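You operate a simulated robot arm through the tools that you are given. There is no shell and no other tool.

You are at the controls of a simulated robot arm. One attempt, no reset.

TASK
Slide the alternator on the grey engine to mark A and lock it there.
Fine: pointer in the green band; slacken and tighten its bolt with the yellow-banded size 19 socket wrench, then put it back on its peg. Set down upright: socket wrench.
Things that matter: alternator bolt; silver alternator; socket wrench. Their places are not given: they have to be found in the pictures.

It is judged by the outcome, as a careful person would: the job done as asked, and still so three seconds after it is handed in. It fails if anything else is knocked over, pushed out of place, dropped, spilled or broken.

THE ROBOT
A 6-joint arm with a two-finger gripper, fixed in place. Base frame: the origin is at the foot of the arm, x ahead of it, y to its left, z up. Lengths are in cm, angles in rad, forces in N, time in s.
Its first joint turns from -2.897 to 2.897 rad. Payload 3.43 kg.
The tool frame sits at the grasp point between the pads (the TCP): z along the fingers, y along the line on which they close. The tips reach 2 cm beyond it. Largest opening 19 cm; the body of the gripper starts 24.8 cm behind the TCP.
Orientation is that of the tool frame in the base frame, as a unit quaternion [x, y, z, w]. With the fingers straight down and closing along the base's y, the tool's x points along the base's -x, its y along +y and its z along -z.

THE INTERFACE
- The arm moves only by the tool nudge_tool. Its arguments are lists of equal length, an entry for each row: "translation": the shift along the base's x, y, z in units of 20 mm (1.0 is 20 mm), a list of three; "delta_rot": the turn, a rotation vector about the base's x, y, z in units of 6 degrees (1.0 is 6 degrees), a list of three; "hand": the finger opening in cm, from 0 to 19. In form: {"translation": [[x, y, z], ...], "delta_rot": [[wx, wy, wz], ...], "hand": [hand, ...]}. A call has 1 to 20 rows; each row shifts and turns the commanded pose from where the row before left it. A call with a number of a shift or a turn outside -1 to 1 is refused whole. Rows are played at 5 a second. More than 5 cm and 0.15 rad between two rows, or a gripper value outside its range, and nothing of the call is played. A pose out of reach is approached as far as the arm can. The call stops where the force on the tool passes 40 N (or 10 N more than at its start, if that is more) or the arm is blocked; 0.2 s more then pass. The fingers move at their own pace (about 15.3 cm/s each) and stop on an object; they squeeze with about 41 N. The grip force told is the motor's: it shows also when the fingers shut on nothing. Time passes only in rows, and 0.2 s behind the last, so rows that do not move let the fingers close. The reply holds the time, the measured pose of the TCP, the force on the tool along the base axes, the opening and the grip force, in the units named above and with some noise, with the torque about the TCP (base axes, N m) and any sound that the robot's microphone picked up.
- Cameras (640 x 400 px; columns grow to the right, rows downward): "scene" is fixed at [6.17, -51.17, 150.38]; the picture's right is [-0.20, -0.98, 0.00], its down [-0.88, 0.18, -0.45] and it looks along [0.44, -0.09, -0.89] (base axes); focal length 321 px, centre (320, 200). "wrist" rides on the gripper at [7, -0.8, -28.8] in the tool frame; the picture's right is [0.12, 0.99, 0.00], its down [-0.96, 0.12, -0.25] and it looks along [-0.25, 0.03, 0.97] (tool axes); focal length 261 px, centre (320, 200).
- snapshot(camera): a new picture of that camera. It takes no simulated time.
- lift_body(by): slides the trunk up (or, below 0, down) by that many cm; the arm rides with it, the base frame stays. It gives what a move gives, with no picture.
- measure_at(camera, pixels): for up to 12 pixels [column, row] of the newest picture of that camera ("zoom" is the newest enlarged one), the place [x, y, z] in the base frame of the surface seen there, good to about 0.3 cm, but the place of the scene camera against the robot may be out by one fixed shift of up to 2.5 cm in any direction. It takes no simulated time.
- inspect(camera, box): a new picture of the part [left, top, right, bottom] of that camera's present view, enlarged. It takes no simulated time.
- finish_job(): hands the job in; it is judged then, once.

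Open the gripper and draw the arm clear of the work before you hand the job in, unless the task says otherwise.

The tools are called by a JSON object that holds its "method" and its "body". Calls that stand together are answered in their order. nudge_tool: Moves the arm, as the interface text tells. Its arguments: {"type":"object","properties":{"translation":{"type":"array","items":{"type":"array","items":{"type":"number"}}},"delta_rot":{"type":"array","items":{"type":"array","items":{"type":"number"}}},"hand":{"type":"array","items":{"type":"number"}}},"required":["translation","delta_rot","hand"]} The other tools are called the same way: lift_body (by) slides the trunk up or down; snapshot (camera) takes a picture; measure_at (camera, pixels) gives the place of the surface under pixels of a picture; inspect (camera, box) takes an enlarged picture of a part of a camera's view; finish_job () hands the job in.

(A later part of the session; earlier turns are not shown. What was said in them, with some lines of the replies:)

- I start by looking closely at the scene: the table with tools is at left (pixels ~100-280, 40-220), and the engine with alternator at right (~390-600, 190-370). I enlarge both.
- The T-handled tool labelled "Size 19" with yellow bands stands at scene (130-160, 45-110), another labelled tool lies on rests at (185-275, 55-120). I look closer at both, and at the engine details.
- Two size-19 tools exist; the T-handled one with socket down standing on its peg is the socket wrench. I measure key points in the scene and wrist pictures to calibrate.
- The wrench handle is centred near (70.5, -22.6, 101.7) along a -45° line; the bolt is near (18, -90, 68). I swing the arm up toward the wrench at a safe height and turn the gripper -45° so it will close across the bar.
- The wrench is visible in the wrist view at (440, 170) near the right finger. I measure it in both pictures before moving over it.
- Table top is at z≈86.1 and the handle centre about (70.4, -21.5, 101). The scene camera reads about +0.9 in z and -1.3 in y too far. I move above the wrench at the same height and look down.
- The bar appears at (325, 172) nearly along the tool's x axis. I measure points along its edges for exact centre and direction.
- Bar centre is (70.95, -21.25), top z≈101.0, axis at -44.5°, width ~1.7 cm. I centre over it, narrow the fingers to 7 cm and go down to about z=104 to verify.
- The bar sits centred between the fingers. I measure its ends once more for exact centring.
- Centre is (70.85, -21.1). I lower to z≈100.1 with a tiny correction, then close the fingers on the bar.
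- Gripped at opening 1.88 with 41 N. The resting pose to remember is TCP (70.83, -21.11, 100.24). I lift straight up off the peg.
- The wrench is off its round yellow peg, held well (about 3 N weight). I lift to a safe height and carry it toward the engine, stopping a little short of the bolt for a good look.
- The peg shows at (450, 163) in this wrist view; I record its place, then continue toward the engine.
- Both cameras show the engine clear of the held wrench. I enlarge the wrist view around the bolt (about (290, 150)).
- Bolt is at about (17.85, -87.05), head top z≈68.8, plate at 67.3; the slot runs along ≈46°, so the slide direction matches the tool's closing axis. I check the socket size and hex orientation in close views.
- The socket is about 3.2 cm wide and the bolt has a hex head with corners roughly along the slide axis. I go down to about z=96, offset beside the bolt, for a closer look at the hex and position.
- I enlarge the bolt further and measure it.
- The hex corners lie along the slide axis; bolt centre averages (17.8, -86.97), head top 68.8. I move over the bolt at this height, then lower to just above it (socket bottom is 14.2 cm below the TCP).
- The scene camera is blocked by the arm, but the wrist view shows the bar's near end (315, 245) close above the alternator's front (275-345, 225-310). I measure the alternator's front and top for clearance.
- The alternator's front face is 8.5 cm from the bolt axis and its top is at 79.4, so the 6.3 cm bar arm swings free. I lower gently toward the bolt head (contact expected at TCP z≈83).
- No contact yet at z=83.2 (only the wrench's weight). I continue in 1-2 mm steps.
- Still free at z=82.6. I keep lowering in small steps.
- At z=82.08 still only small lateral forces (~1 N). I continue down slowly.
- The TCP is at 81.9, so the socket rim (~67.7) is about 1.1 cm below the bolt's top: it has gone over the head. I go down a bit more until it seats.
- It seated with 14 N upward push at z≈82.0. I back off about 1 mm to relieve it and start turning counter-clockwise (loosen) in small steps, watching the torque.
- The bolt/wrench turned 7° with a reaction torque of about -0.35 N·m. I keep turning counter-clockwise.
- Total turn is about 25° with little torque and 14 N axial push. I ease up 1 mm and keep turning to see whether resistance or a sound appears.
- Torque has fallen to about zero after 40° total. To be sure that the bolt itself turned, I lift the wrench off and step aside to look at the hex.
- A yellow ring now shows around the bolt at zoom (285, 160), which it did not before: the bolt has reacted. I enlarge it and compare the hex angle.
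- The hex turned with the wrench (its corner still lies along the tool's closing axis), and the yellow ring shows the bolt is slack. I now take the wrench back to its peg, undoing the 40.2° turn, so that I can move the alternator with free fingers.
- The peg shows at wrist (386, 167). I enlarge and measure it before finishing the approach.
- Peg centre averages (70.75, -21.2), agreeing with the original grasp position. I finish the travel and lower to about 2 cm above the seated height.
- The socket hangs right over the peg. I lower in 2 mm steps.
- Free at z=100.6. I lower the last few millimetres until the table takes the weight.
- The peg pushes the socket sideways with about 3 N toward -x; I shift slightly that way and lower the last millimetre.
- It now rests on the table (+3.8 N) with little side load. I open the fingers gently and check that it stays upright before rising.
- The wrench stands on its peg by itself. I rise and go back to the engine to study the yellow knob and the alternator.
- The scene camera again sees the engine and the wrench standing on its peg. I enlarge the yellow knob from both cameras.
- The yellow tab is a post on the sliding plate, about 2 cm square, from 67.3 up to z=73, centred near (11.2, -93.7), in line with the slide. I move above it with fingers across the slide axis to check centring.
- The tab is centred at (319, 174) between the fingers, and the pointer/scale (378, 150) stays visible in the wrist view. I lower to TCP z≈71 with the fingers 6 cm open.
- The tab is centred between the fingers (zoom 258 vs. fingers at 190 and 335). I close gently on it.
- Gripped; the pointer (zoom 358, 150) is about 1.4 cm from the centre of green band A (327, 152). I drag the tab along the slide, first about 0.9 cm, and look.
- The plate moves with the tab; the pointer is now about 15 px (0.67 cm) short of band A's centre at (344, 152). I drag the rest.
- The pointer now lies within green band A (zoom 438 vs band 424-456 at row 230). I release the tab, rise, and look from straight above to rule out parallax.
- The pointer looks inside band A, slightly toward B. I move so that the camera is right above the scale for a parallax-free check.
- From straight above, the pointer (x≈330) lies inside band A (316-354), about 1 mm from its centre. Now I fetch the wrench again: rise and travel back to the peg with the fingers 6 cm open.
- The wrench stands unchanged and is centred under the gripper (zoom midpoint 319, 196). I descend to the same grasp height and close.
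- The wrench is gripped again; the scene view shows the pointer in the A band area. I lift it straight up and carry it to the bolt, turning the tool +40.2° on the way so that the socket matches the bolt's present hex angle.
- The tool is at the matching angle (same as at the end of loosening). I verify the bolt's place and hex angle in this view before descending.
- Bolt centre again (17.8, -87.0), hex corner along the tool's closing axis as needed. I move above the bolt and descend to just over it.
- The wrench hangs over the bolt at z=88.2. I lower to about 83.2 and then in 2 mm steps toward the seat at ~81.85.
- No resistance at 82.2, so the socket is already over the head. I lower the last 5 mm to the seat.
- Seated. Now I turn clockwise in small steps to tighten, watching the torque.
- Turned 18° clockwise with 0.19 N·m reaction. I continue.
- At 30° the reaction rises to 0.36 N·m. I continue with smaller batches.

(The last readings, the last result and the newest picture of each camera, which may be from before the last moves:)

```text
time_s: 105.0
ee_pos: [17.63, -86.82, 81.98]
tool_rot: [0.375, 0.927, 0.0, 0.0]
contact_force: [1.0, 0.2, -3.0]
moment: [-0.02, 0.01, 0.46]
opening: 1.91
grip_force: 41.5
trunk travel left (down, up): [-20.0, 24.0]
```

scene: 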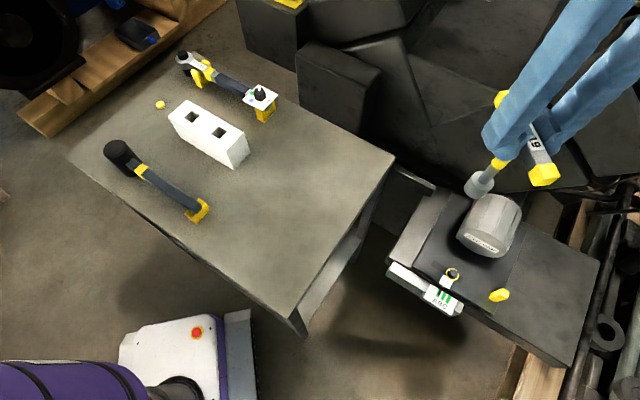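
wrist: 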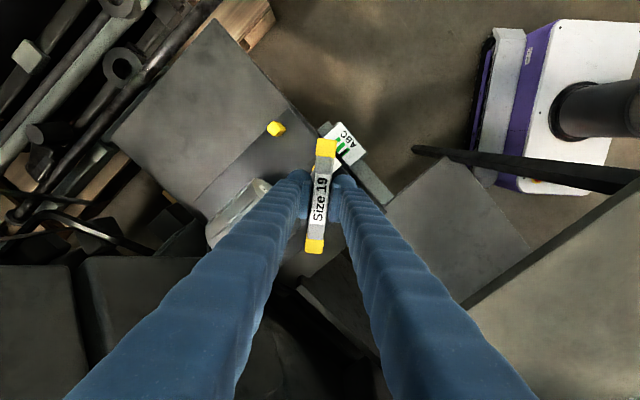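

Reaction is 0.46 N·m at 40°, back at the original angle. I tighten further to be firmly locked.

{"method": "nudge_tool", "body": {"translation": [[0, 0, 0], [0, 0, 0], [0, 0, 0], [0, 0, 0], [0, 0, 0]], "delta_rot": [[0, 0, -0.4], [0, 0, -0.4], [0, 0, -0.4], [0, 0, -0.4], [0, 0, 0]], "hand": [0, 0, 0, 0, 0]}}

```text
time_s: 106.2
ee_pos: [17.69, -86.81, 81.92]
tool_rot: [0.451, 0.893, 0.0, 0.0]
contact_force: [0.0, -0.1, -3.4]
moment: [-0.01, -0.01, 0.64]
opening: 1.86
grip_force: 40.9
trunk travel left (down, up): [-20.0, 24.0]
```

Torque grows to 0.64 N·m at 49°. I add about 10° more, then lift off and look at the bolt's ring.

{"method": "nudge_tool", "body": {"translation": [[0, 0, 0], [0, 0, 0], [0, 0, 0], [0, 0, 0], [0, 0, 0]], "delta_rot": [[0, 0, -0.4], [0, 0, -0.4], [0, 0, -0.4], [0, 0, -0.4], [0, 0, 0]], "hand": [0, 0, 0, 0, 0]}}

```text
time_s: 107.4
ee_pos: [17.7, -86.96, 81.99]
tool_rot: [0.523, 0.852, 0.0, 0.001]
contact_force: [-0.1, 0.0, -2.7]
moment: [0.01, -0.03, 0.93]
opening: 1.92
grip_force: 40.6
trunk travel left (down, up): [-20.0, 24.0]
```

Reaction reached 0.93 N·m, about twice the original tightness. I lift the wrench straight off and look at the bolt and pointer.

{"method": "nudge_tool", "body": {"translation": [[0, 0, 0.3], [0, 0, 0.5], [0, 0, 1], [0, 0, 1], [0, 0, 1], [0, 0, 1], [0, 0, 1], [0, 0, 1], [0, 0, 1], [0.9, 0.4, 0], [0.9, 0.4, 0], [0.9, 0.4, 0], [0.9, 0.4, 0], [0, 0, 0]], "delta_rot": [[0, 0, 0], [0, 0, 0], [0, 0, 0], [0, 0, 0], [0, 0, 0], [0, 0, 0], [0, 0, 0], [0, 0, 0], [0, 0, 0], [0, 0, 0], [0, 0, 0], [0, 0, 0], [0, 0, 0], [0, 0, 0]], "hand": [0, 0, 0, 0, 0, 0, 0, 0, 0, 0, 0, 0, 0, 0]}}

{"method": "snapshot", "body": {"camera": "wrist"}}

{"method": "inspect", "body": {"camera": "wrist", "box": [240, 110, 340, 190]}}

```text
time_s: 110.4
ee_pos: [25.08, -83.6, 97.56]
tool_rot: [0.524, 0.852, 0.001, 0.001]
contact_force: [0.2, 0.9, -3.2]
moment: [-0.05, 0.02, 0.02]
opening: 1.91
grip_force: 40.9
trunk travel left (down, up): [-20.0, 24.0]
```

```text
taken
```

wrist: 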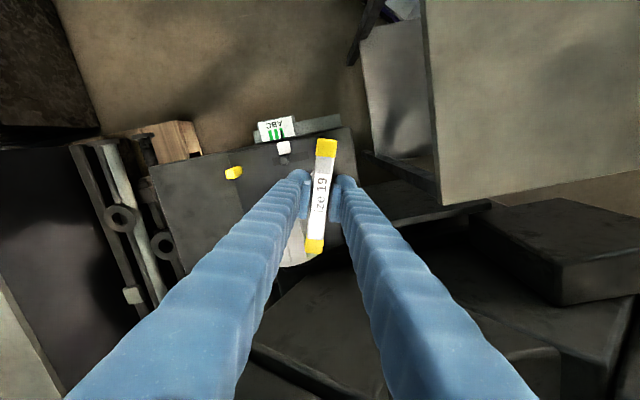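

```text
5.00 times, centred on (290, 150) of wrist
```

zoom: 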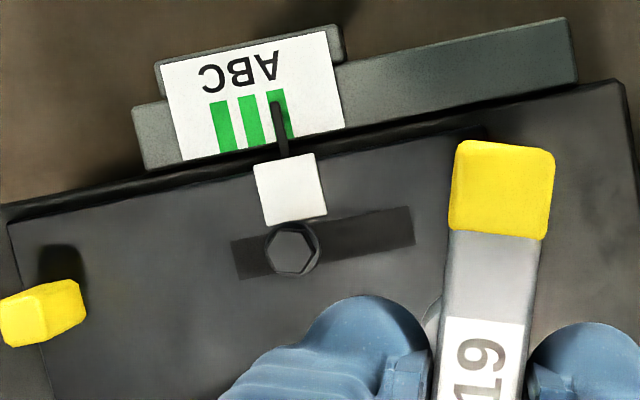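

The yellow ring is gone, so the bolt is tight. I enlarge the pointer to confirm that it is still in band A.

{"method": "inspect", "body": {"camera": "wrist", "box": [255, 110, 315, 160]}}

```text
8.00 times, centred on (285, 135) of wrist
```

zoom: 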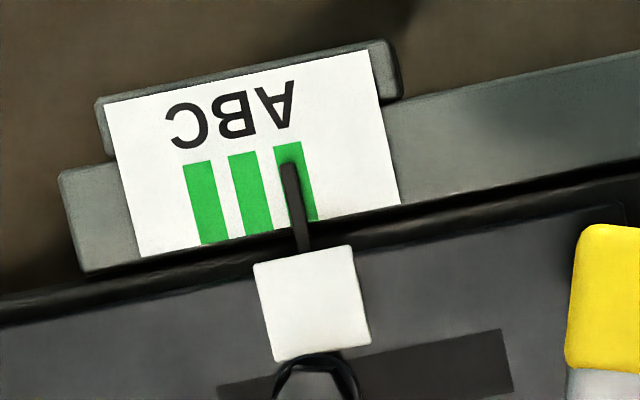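

The pointer sits within band A (286-302 against band 284-313 in this slanted view). Now I return the wrench to the peg: rise, undo the 18.6° turn, and travel back.

{"method": "nudge_tool", "body": {"translation": [[0, 0, 1], [0, 0, 1], [0, 0, 1], [0, 0, 1], [0, 0, 1], [0, 0, 1], [0, 0, 1], [0, 0, 1], [0, 0, 1], [0, 0, 1], [0, 0, 0.3], [0.7153, 0.97875, 0], [0.7153, 0.97875, 0], [0.7153, 0.97875, 0], [0.7153, 0.97875, 0], [0.7153, 0.97875, 0], [0.7153, 0.97875, 0], [0.7153, 0.97875, 0], [0.7153, 0.97875, 0], [0.7153, 0.97875, 0]], "delta_rot": [[0, 0, 0.31], [0, 0, 0.31], [0, 0, 0.31], [0, 0, 0.31], [0, 0, 0.31], [0, 0, 0.31], [0, 0, 0.31], [0, 0, 0.31], [0, 0, 0.31], [0, 0, 0.31], [0, 0, 0], [0, 0, 0], [0, 0, 0], [0, 0, 0], [0, 0, 0], [0, 0, 0], [0, 0, 0], [0, 0, 0], [0, 0, 0], [0, 0, 0]], "hand": [0, 0, 0, 0, 0, 0, 0, 0, 0, 0, 0, 0, 0, 0, 0, 0, 0, 0, 0, 0]}}

{"method": "nudge_tool", "body": {"translation": [[0.7153, 0.97875, 0], [0.7153, 0.97875, 0], [0.7153, 0.97875, 0], [0.7153, 0.97875, 0], [0.7153, 0.97875, 0], [0.7153, 0.97875, 0], [0.7153, 0.97875, 0], [0.7153, 0.97875, 0], [0.7153, 0.97875, 0], [0.7153, 0.97875, 0], [0.7153, 0.97875, 0], [0.7153, 0.97875, 0], [0.7153, 0.97875, 0], [0.7153, 0.97875, 0], [0.7153, 0.97875, 0], [0.7153, 0.97875, 0], [0.7153, 0.97875, 0], [0, 0, 0]], "delta_rot": [[0, 0, 0], [0, 0, 0], [0, 0, 0], [0, 0, 0], [0, 0, 0], [0, 0, 0], [0, 0, 0], [0, 0, 0], [0, 0, 0], [0, 0, 0], [0, 0, 0], [0, 0, 0], [0, 0, 0], [0, 0, 0], [0, 0, 0], [0, 0, 0], [0, 0, 0], [0, 0, 0]], "hand": [0, 0, 0, 0, 0, 0, 0, 0, 0, 0, 0, 0, 0, 0, 0, 0, 0, 0]}}

{"method": "snapshot", "body": {"camera": "wrist"}}

{"method": "snapshot", "body": {"camera": "scene"}}

```text
time_s: 114.6
ee_pos: [37.93, -66.11, 117.98]
tool_rot: [0.379, 0.926, 0.001, 0.0]
contact_force: [0.3, -0.4, -3.4]
moment: [-0.06, 0.06, 0.0]
opening: 1.87
grip_force: 41.0
trunk travel left (down, up): [-20.0, 24.0]
```

```text
time_s: 118.4
ee_pos: [62.29, -32.72, 118.15]
tool_rot: [0.378, 0.926, 0.001, 0.001]
contact_force: [-0.6, 0.6, -3.5]
moment: [-0.05, 0.0, 0.01]
opening: 1.89
grip_force: 40.6
trunk travel left (down, up): [-20.0, 24.0]
```

```text
taken
```

wrist: 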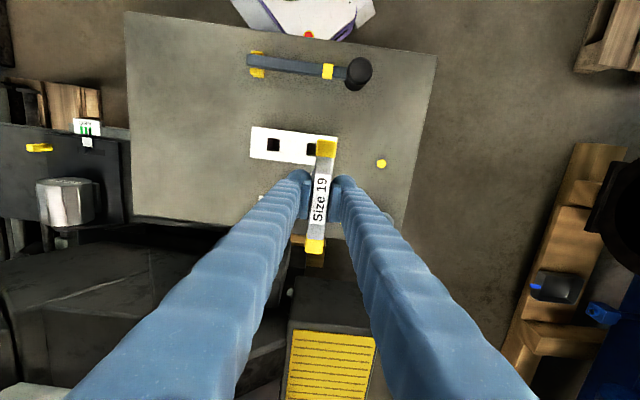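

```text
taken
```

scene: 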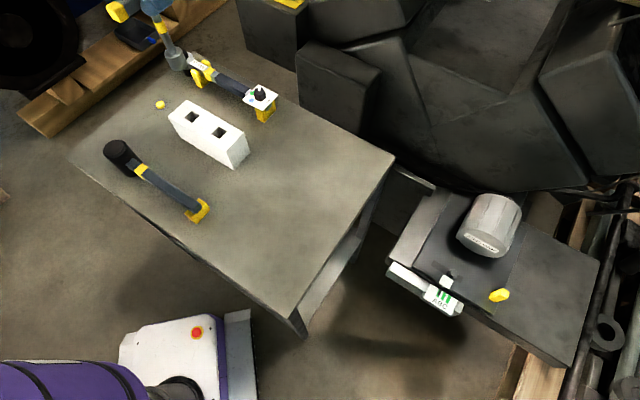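

The peg is free and visible at wrist (381, 163). I finish the travel and lower to about 2 cm above the seat.

{"method": "nudge_tool", "body": {"translation": [[0.715, 0.97875, 0], [0.715, 0.97875, 0], [0.715, 0.97875, 0], [0.715, 0.97875, 0], [0.715, 0.97875, 0], [0.715, 0.97875, 0], [0, 0, 0], [0, 0, -1], [0, 0, -1], [0, 0, -1], [0, 0, -1], [0, 0, -1], [0, 0, -1], [0, 0, -1], [0, 0, -1], [0, 0, 0]], "delta_rot": [[0, 0, 0], [0, 0, 0], [0, 0, 0], [0, 0, 0], [0, 0, 0], [0, 0, 0], [0, 0, 0], [0, 0, 0], [0, 0, 0], [0, 0, 0], [0, 0, 0], [0, 0, 0], [0, 0, 0], [0, 0, 0], [0, 0, 0], [0, 0, 0]], "hand": [0, 0, 0, 0, 0, 0, 0, 0, 0, 0, 0, 0, 0, 0, 0, 0]}}

{"method": "inspect", "body": {"camera": "scene", "box": [95, 10, 215, 130]}}

```text
time_s: 121.8
ee_pos: [70.84, -21.03, 102.0]
tool_rot: [0.378, 0.926, 0.0, 0.001]
contact_force: [0.2, -0.3, -3.4]
moment: [-0.01, 0.01, 0.01]
opening: 1.87
grip_force: 40.6
trunk travel left (down, up): [-20.0, 24.0]
```

```text
3.33 times, centred on (155, 70) of scene
```

zoom: 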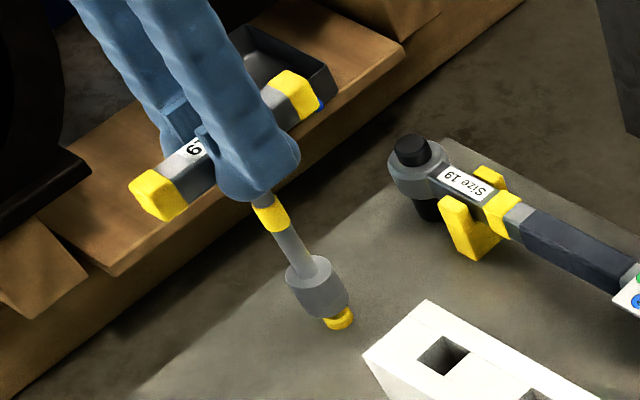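

The socket is over the peg. I lower in 2 mm steps, watching side forces.

{"method": "nudge_tool", "body": {"translation": [[0, 0, -0.1], [0, 0, -0.1], [0, 0, -0.1], [0, 0, -0.1], [0, 0, -0.1], [0, 0, -0.1], [0, 0, -0.1], [0, 0, 0]], "delta_rot": [[0, 0, 0], [0, 0, 0], [0, 0, 0], [0, 0, 0], [0, 0, 0], [0, 0, 0], [0, 0, 0], [0, 0, 0]], "hand": [0, 0, 0, 0, 0, 0, 0, 0]}}

```text
time_s: 123.6
ee_pos: [70.68, -21.0, 100.77]
tool_rot: [0.379, 0.925, 0.0, 0.0]
contact_force: [-0.2, 0.4, -3.3]
moment: [-0.02, -0.01, 0.0]
opening: 1.89
grip_force: 40.3
trunk travel left (down, up): [-20.0, 24.0]
```

Still free at z≈100.75. I lower the last few millimetres.

{"method": "nudge_tool", "body": {"translation": [[0, 0, -0.08], [0, 0, -0.08], [0, 0, -0.06], [0, 0, 0]], "delta_rot": [[0, 0, 0], [0, 0, 0], [0, 0, 0], [0, 0, 0]], "hand": [0, 0, 0, 0]}}

{"method": "inspect", "body": {"camera": "scene", "box": [95, 10, 215, 130]}}

```text
time_s: 124.6
ee_pos: [70.78, -20.86, 100.21]
tool_rot: [0.379, 0.925, 0.0, 0.001]
contact_force: [-0.5, 0.7, -2.9]
moment: [-0.02, 0.02, 0.0]
opening: 1.88
grip_force: 41.5
trunk travel left (down, up): [-20.0, 24.0]
```

```text
3.33 times, centred on (155, 70) of scene
```

zoom: 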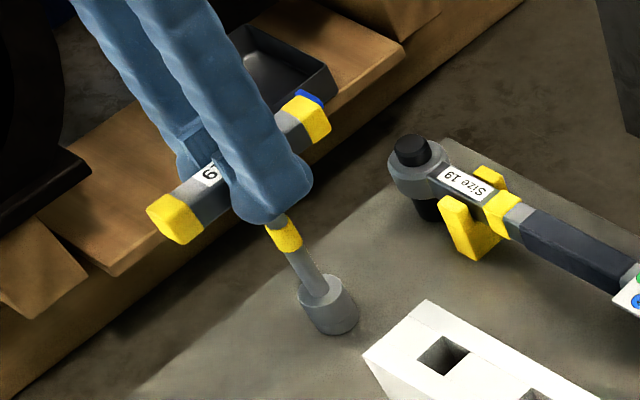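

It slid over the peg with no side load. One more small step to rest it on the table.

{"method": "nudge_tool", "body": {"translation": [[0, 0, -0.05], [0, 0, -0.04], [0, 0, 0]], "delta_rot": [[0, 0, 0], [0, 0, 0], [0, 0, 0]], "hand": [0, 0, 0]}}

```text
time_s: 125.4
ee_pos: [70.87, -21.11, 100.22]
tool_rot: [0.378, 0.926, 0.0, 0.0]
contact_force: [-2.0, 0.7, 12.7]
moment: [0.35, 0.35, 0.0]
opening: 1.87
grip_force: 41.8
trunk travel left (down, up): [-20.0, 24.0]
```

It is down on the table (12.7 N). I relieve the push by a millimetre and release gently.

{"method": "nudge_tool", "body": {"translation": [[0, 0, 0.03], [0, 0, 0], [0, 0, 0], [0, 0, 0], [0, 0, 0], [0, 0, 0]], "delta_rot": [[0, 0, 0], [0, 0, 0], [0, 0, 0], [0, 0, 0], [0, 0, 0], [0, 0, 0]], "hand": [0, 0, 2.5, 3.5, 5, 6]}}

{"method": "inspect", "body": {"camera": "scene", "box": [95, 10, 215, 130]}}

{"method": "inspect", "body": {"camera": "wrist", "box": [240, 100, 400, 260]}}

```text
time_s: 126.8
ee_pos: [70.66, -21.04, 100.08]
tool_rot: [0.378, 0.926, 0.0, 0.001]
contact_force: [-0.6, -0.2, -0.5]
moment: [-0.01, -0.03, 0.0]
opening: 5.98
grip_force: 0.1
trunk travel left (down, up): [-20.0, 24.0]
```

```text
3.33 times, centred on (155, 70) of scene
```

zoom: 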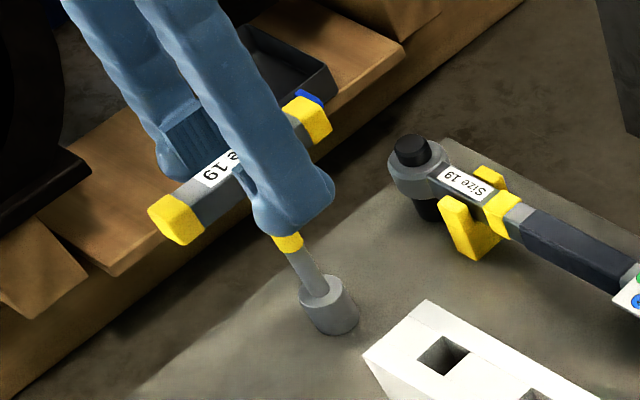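

```text
2.50 times, centred on (320, 180) of wrist
```

zoom: 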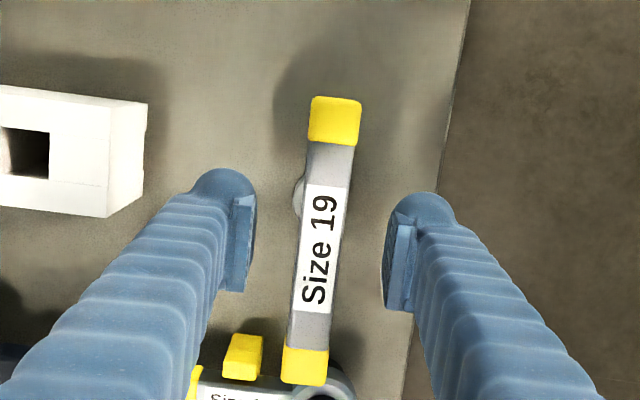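

The wrench stands upright on its peg with the fingers clear. I rise straight up and draw away toward the start area, then check everything.

{"method": "nudge_tool", "body": {"translation": [[0, 0, 0.5], [0, 0, 1], [0, 0, 1], [0, 0, 1], [0, 0, 1], [0, 0, 1], [0, 0, 1], [0, 0, 1], [0, 0, 1], [-0.8, -1, 0], [-0.8, -1, 0], [-0.8, -1, 0], [-0.8, -1, 0], [-0.8, -1, 0], [-0.8, -1, 0], [-0.8, -1, 0], [-0.8, -1, 0], [-0.8, -1, 0], [-0.8, -1, 0], [-0.8, -1, 0]], "delta_rot": [[0, 0, 0], [0, 0, 0], [0, 0, 0], [0, 0, 0], [0, 0, 0], [0, 0, 0], [0, 0, 0], [0, 0, 0], [0, 0, 0], [0, 0, 0], [0, 0, 0], [0, 0, 0], [0, 0, 0], [0, 0, 0], [0, 0, 0], [0, 0, 0], [0, 0, 0], [0, 0, 0], [0, 0, 0], [0, 0, 0]], "hand": [7, 7, 7, 7, 7, 7, 7, 7, 7, 7, 7, 7, 7, 7, 7, 7, 7, 7, 7, 7]}}

{"method": "nudge_tool", "body": {"translation": [[-0.85, -1, 0], [-0.85, -1, 0], [-0.85, -1, 0], [-0.85, -1, 0], [-0.85, -1, 0], [-0.85, -1, 0], [-0.85, -1, 0], [-0.85, -1, 0], [-0.85, -1, 0], [-0.85, -1, 0], [-0.85, -1, 0], [-0.85, -1, 0], [-0.85, -1, 0], [-0.85, -1, 0], [-0.85, -1, 0], [-0.85, -1, 0], [-0.85, -1, 0], [-0.85, -1, 0], [-0.85, -1, 0], [0, 0, 0]], "delta_rot": [[0, 0, 0], [0, 0, 0], [0, 0, 0], [0, 0, 0], [0, 0, 0], [0, 0, 0], [0, 0, 0], [0, 0, 0], [0, 0, 0], [0, 0, 0], [0, 0, 0], [0, 0, 0], [0, 0, 0], [0, 0, 0], [0, 0, 0], [0, 0, 0], [0, 0, 0], [0, 0, 0], [0, 0, 0], [0, 0, 0]], "hand": [7, 7, 7, 7, 7, 7, 7, 7, 7, 7, 7, 7, 7, 7, 7, 7, 7, 7, 7, 7]}}

{"method": "snapshot", "body": {"camera": "wrist"}}

{"method": "inspect", "body": {"camera": "wrist", "box": [290, 110, 350, 160]}}

{"method": "snapshot", "body": {"camera": "scene"}}

```text
time_s: 131.0
ee_pos: [53.01, -43.09, 117.26]
tool_rot: [0.379, 0.925, 0.0, 0.0]
contact_force: [-0.1, -1.0, 0.9]
moment: [0.02, -0.02, 0.02]
opening: 6.98
grip_force: 0.2
trunk travel left (down, up): [-20.0, 24.0]
```

```text
time_s: 135.2
ee_pos: [20.87, -81.08, 117.19]
tool_rot: [0.379, 0.925, 0.0, 0.0]
contact_force: [-0.4, 0.2, 0.4]
moment: [0.05, -0.01, -0.01]
opening: 6.99
grip_force: 0.1
trunk travel left (down, up): [-20.0, 24.0]
```

```text
taken
```

wrist: 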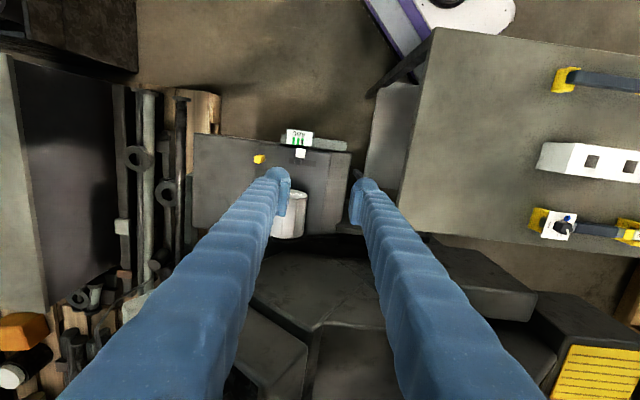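

```text
8.00 times, centred on (320, 135) of wrist
```

zoom: 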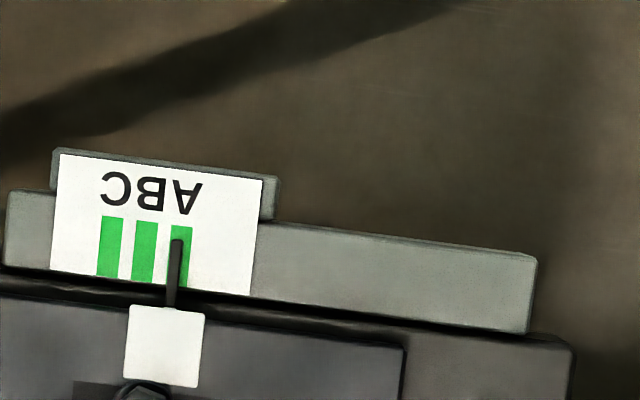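

```text
taken
```

scene: 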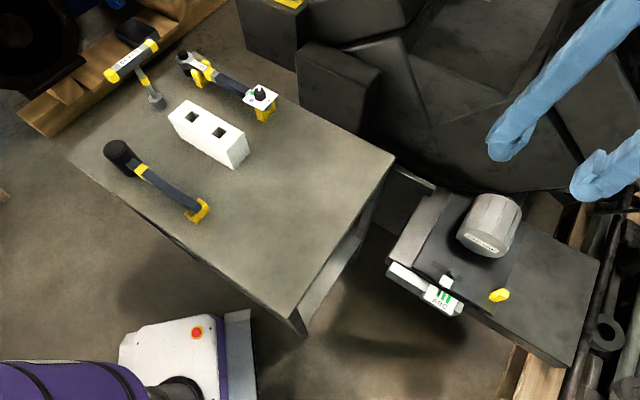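

Both the pointer and the wrench look right; I take two last enlarged views of the pointer/bolt and of the wrench on its peg.

{"method": "inspect", "body": {"camera": "wrist", "box": [285, 130, 317, 162]}}

{"method": "inspect", "body": {"camera": "scene", "box": [95, 30, 185, 120]}}

{"method": "inspect", "body": {"camera": "scene", "box": [400, 245, 510, 325]}}

```text
12.50 times, centred on (301, 146) of wrist
```

zoom: 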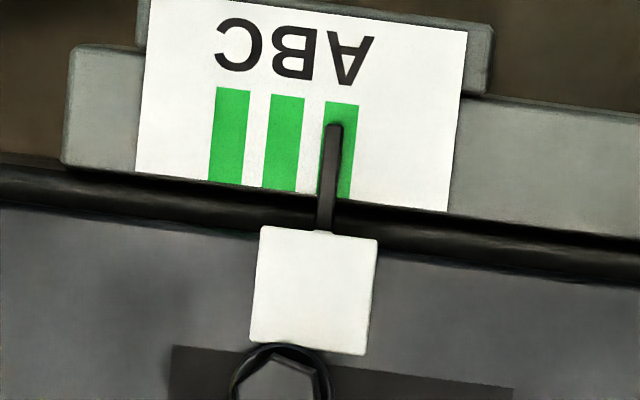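

```text
4.44 times, centred on (140, 75) of scene
```

zoom: 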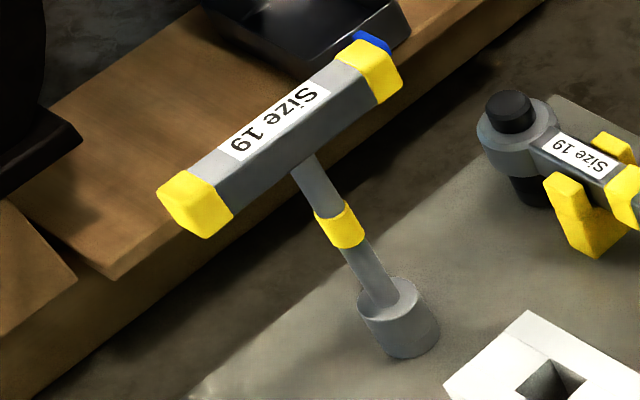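

```text
5.00 times, centred on (455, 285) of scene
```

zoom: 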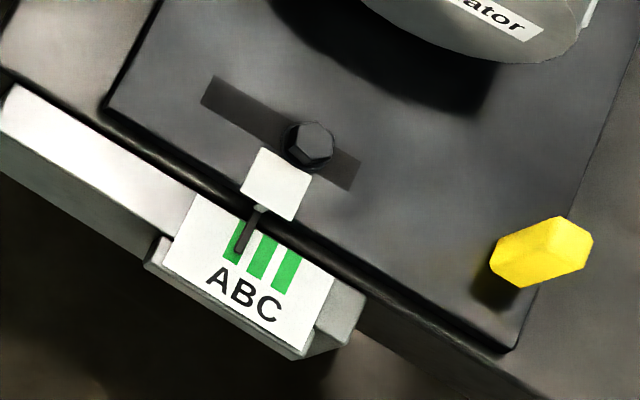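

The pointer lies wholly within the green A band, the bolt's ring is gone (tight), and the wrench stands upright on its peg. I open the gripper fully and draw back to the starting area.

{"method": "nudge_tool", "body": {"translation": [[0.5, 1, 0], [0.5, 1, 0], [0.5, 1, 0], [0.5, 1, 0], [0.5, 1, 0], [0.5, 1, 0], [0, 0, 0], [0, 0, 0]], "delta_rot": [[0, 0, 0], [0, 0, 0], [0, 0, 0], [0, 0, 0], [0, 0, 0], [0, 0, 0], [0, 0, 0], [0, 0, 0]], "hand": [10, 14, 18, 18, 18, 18, 18, 18]}}

{"method": "snapshot", "body": {"camera": "scene"}}

```text
time_s: 137.0
ee_pos: [26.84, -69.07, 116.97]
tool_rot: [0.379, 0.925, 0.0, 0.0]
contact_force: [0.2, -0.8, 0.4]
moment: [0.05, -0.05, 0.01]
opening: 17.96
grip_force: 0.0
trunk travel left (down, up): [-20.0, 24.0]
```

```text
taken
```

scene: 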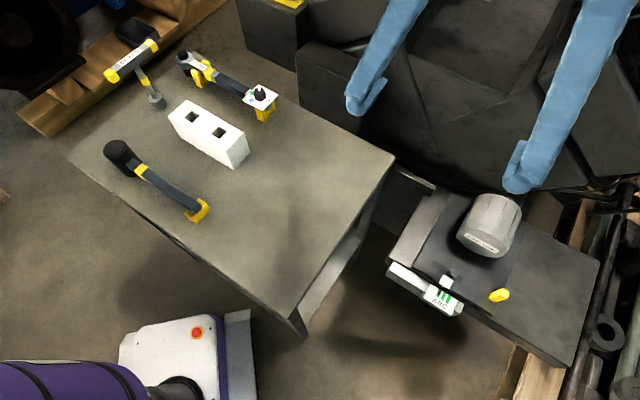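

The final scene shows the wrench upright on its peg (130-160, 45-110), the alternator at mark A with the bolt tight, all other things in place and the arm clear. I hand the job in.

{"method": "finish_job", "body": {}}

```text
The job is handed in.
```

The alternator is at mark A with its bolt tightened, and the socket wrench is standing upright on its peg. The job has been handed in; I have no result from the judging yet.

- **Position:** the pointer is inside the green A band, about 1 mm off its centre toward B. I checked it in the wrist camera view before and after tightening.
- **Bolt:** I slackened it 40° with the T-handled size 19 wrench. I then tightened it about 19° past its original position, to roughly 0.9 N·m. The yellow ring that appeared when it was slack is gone. I did not push on the alternator to test the lock.
- **Wrench:** I put it back on its peg while I moved the alternator, fetched it again to tighten, then returned it.
- **Surroundings:** in the last picture everything else is where it was. The gripper is open and the arm is clear of the work.
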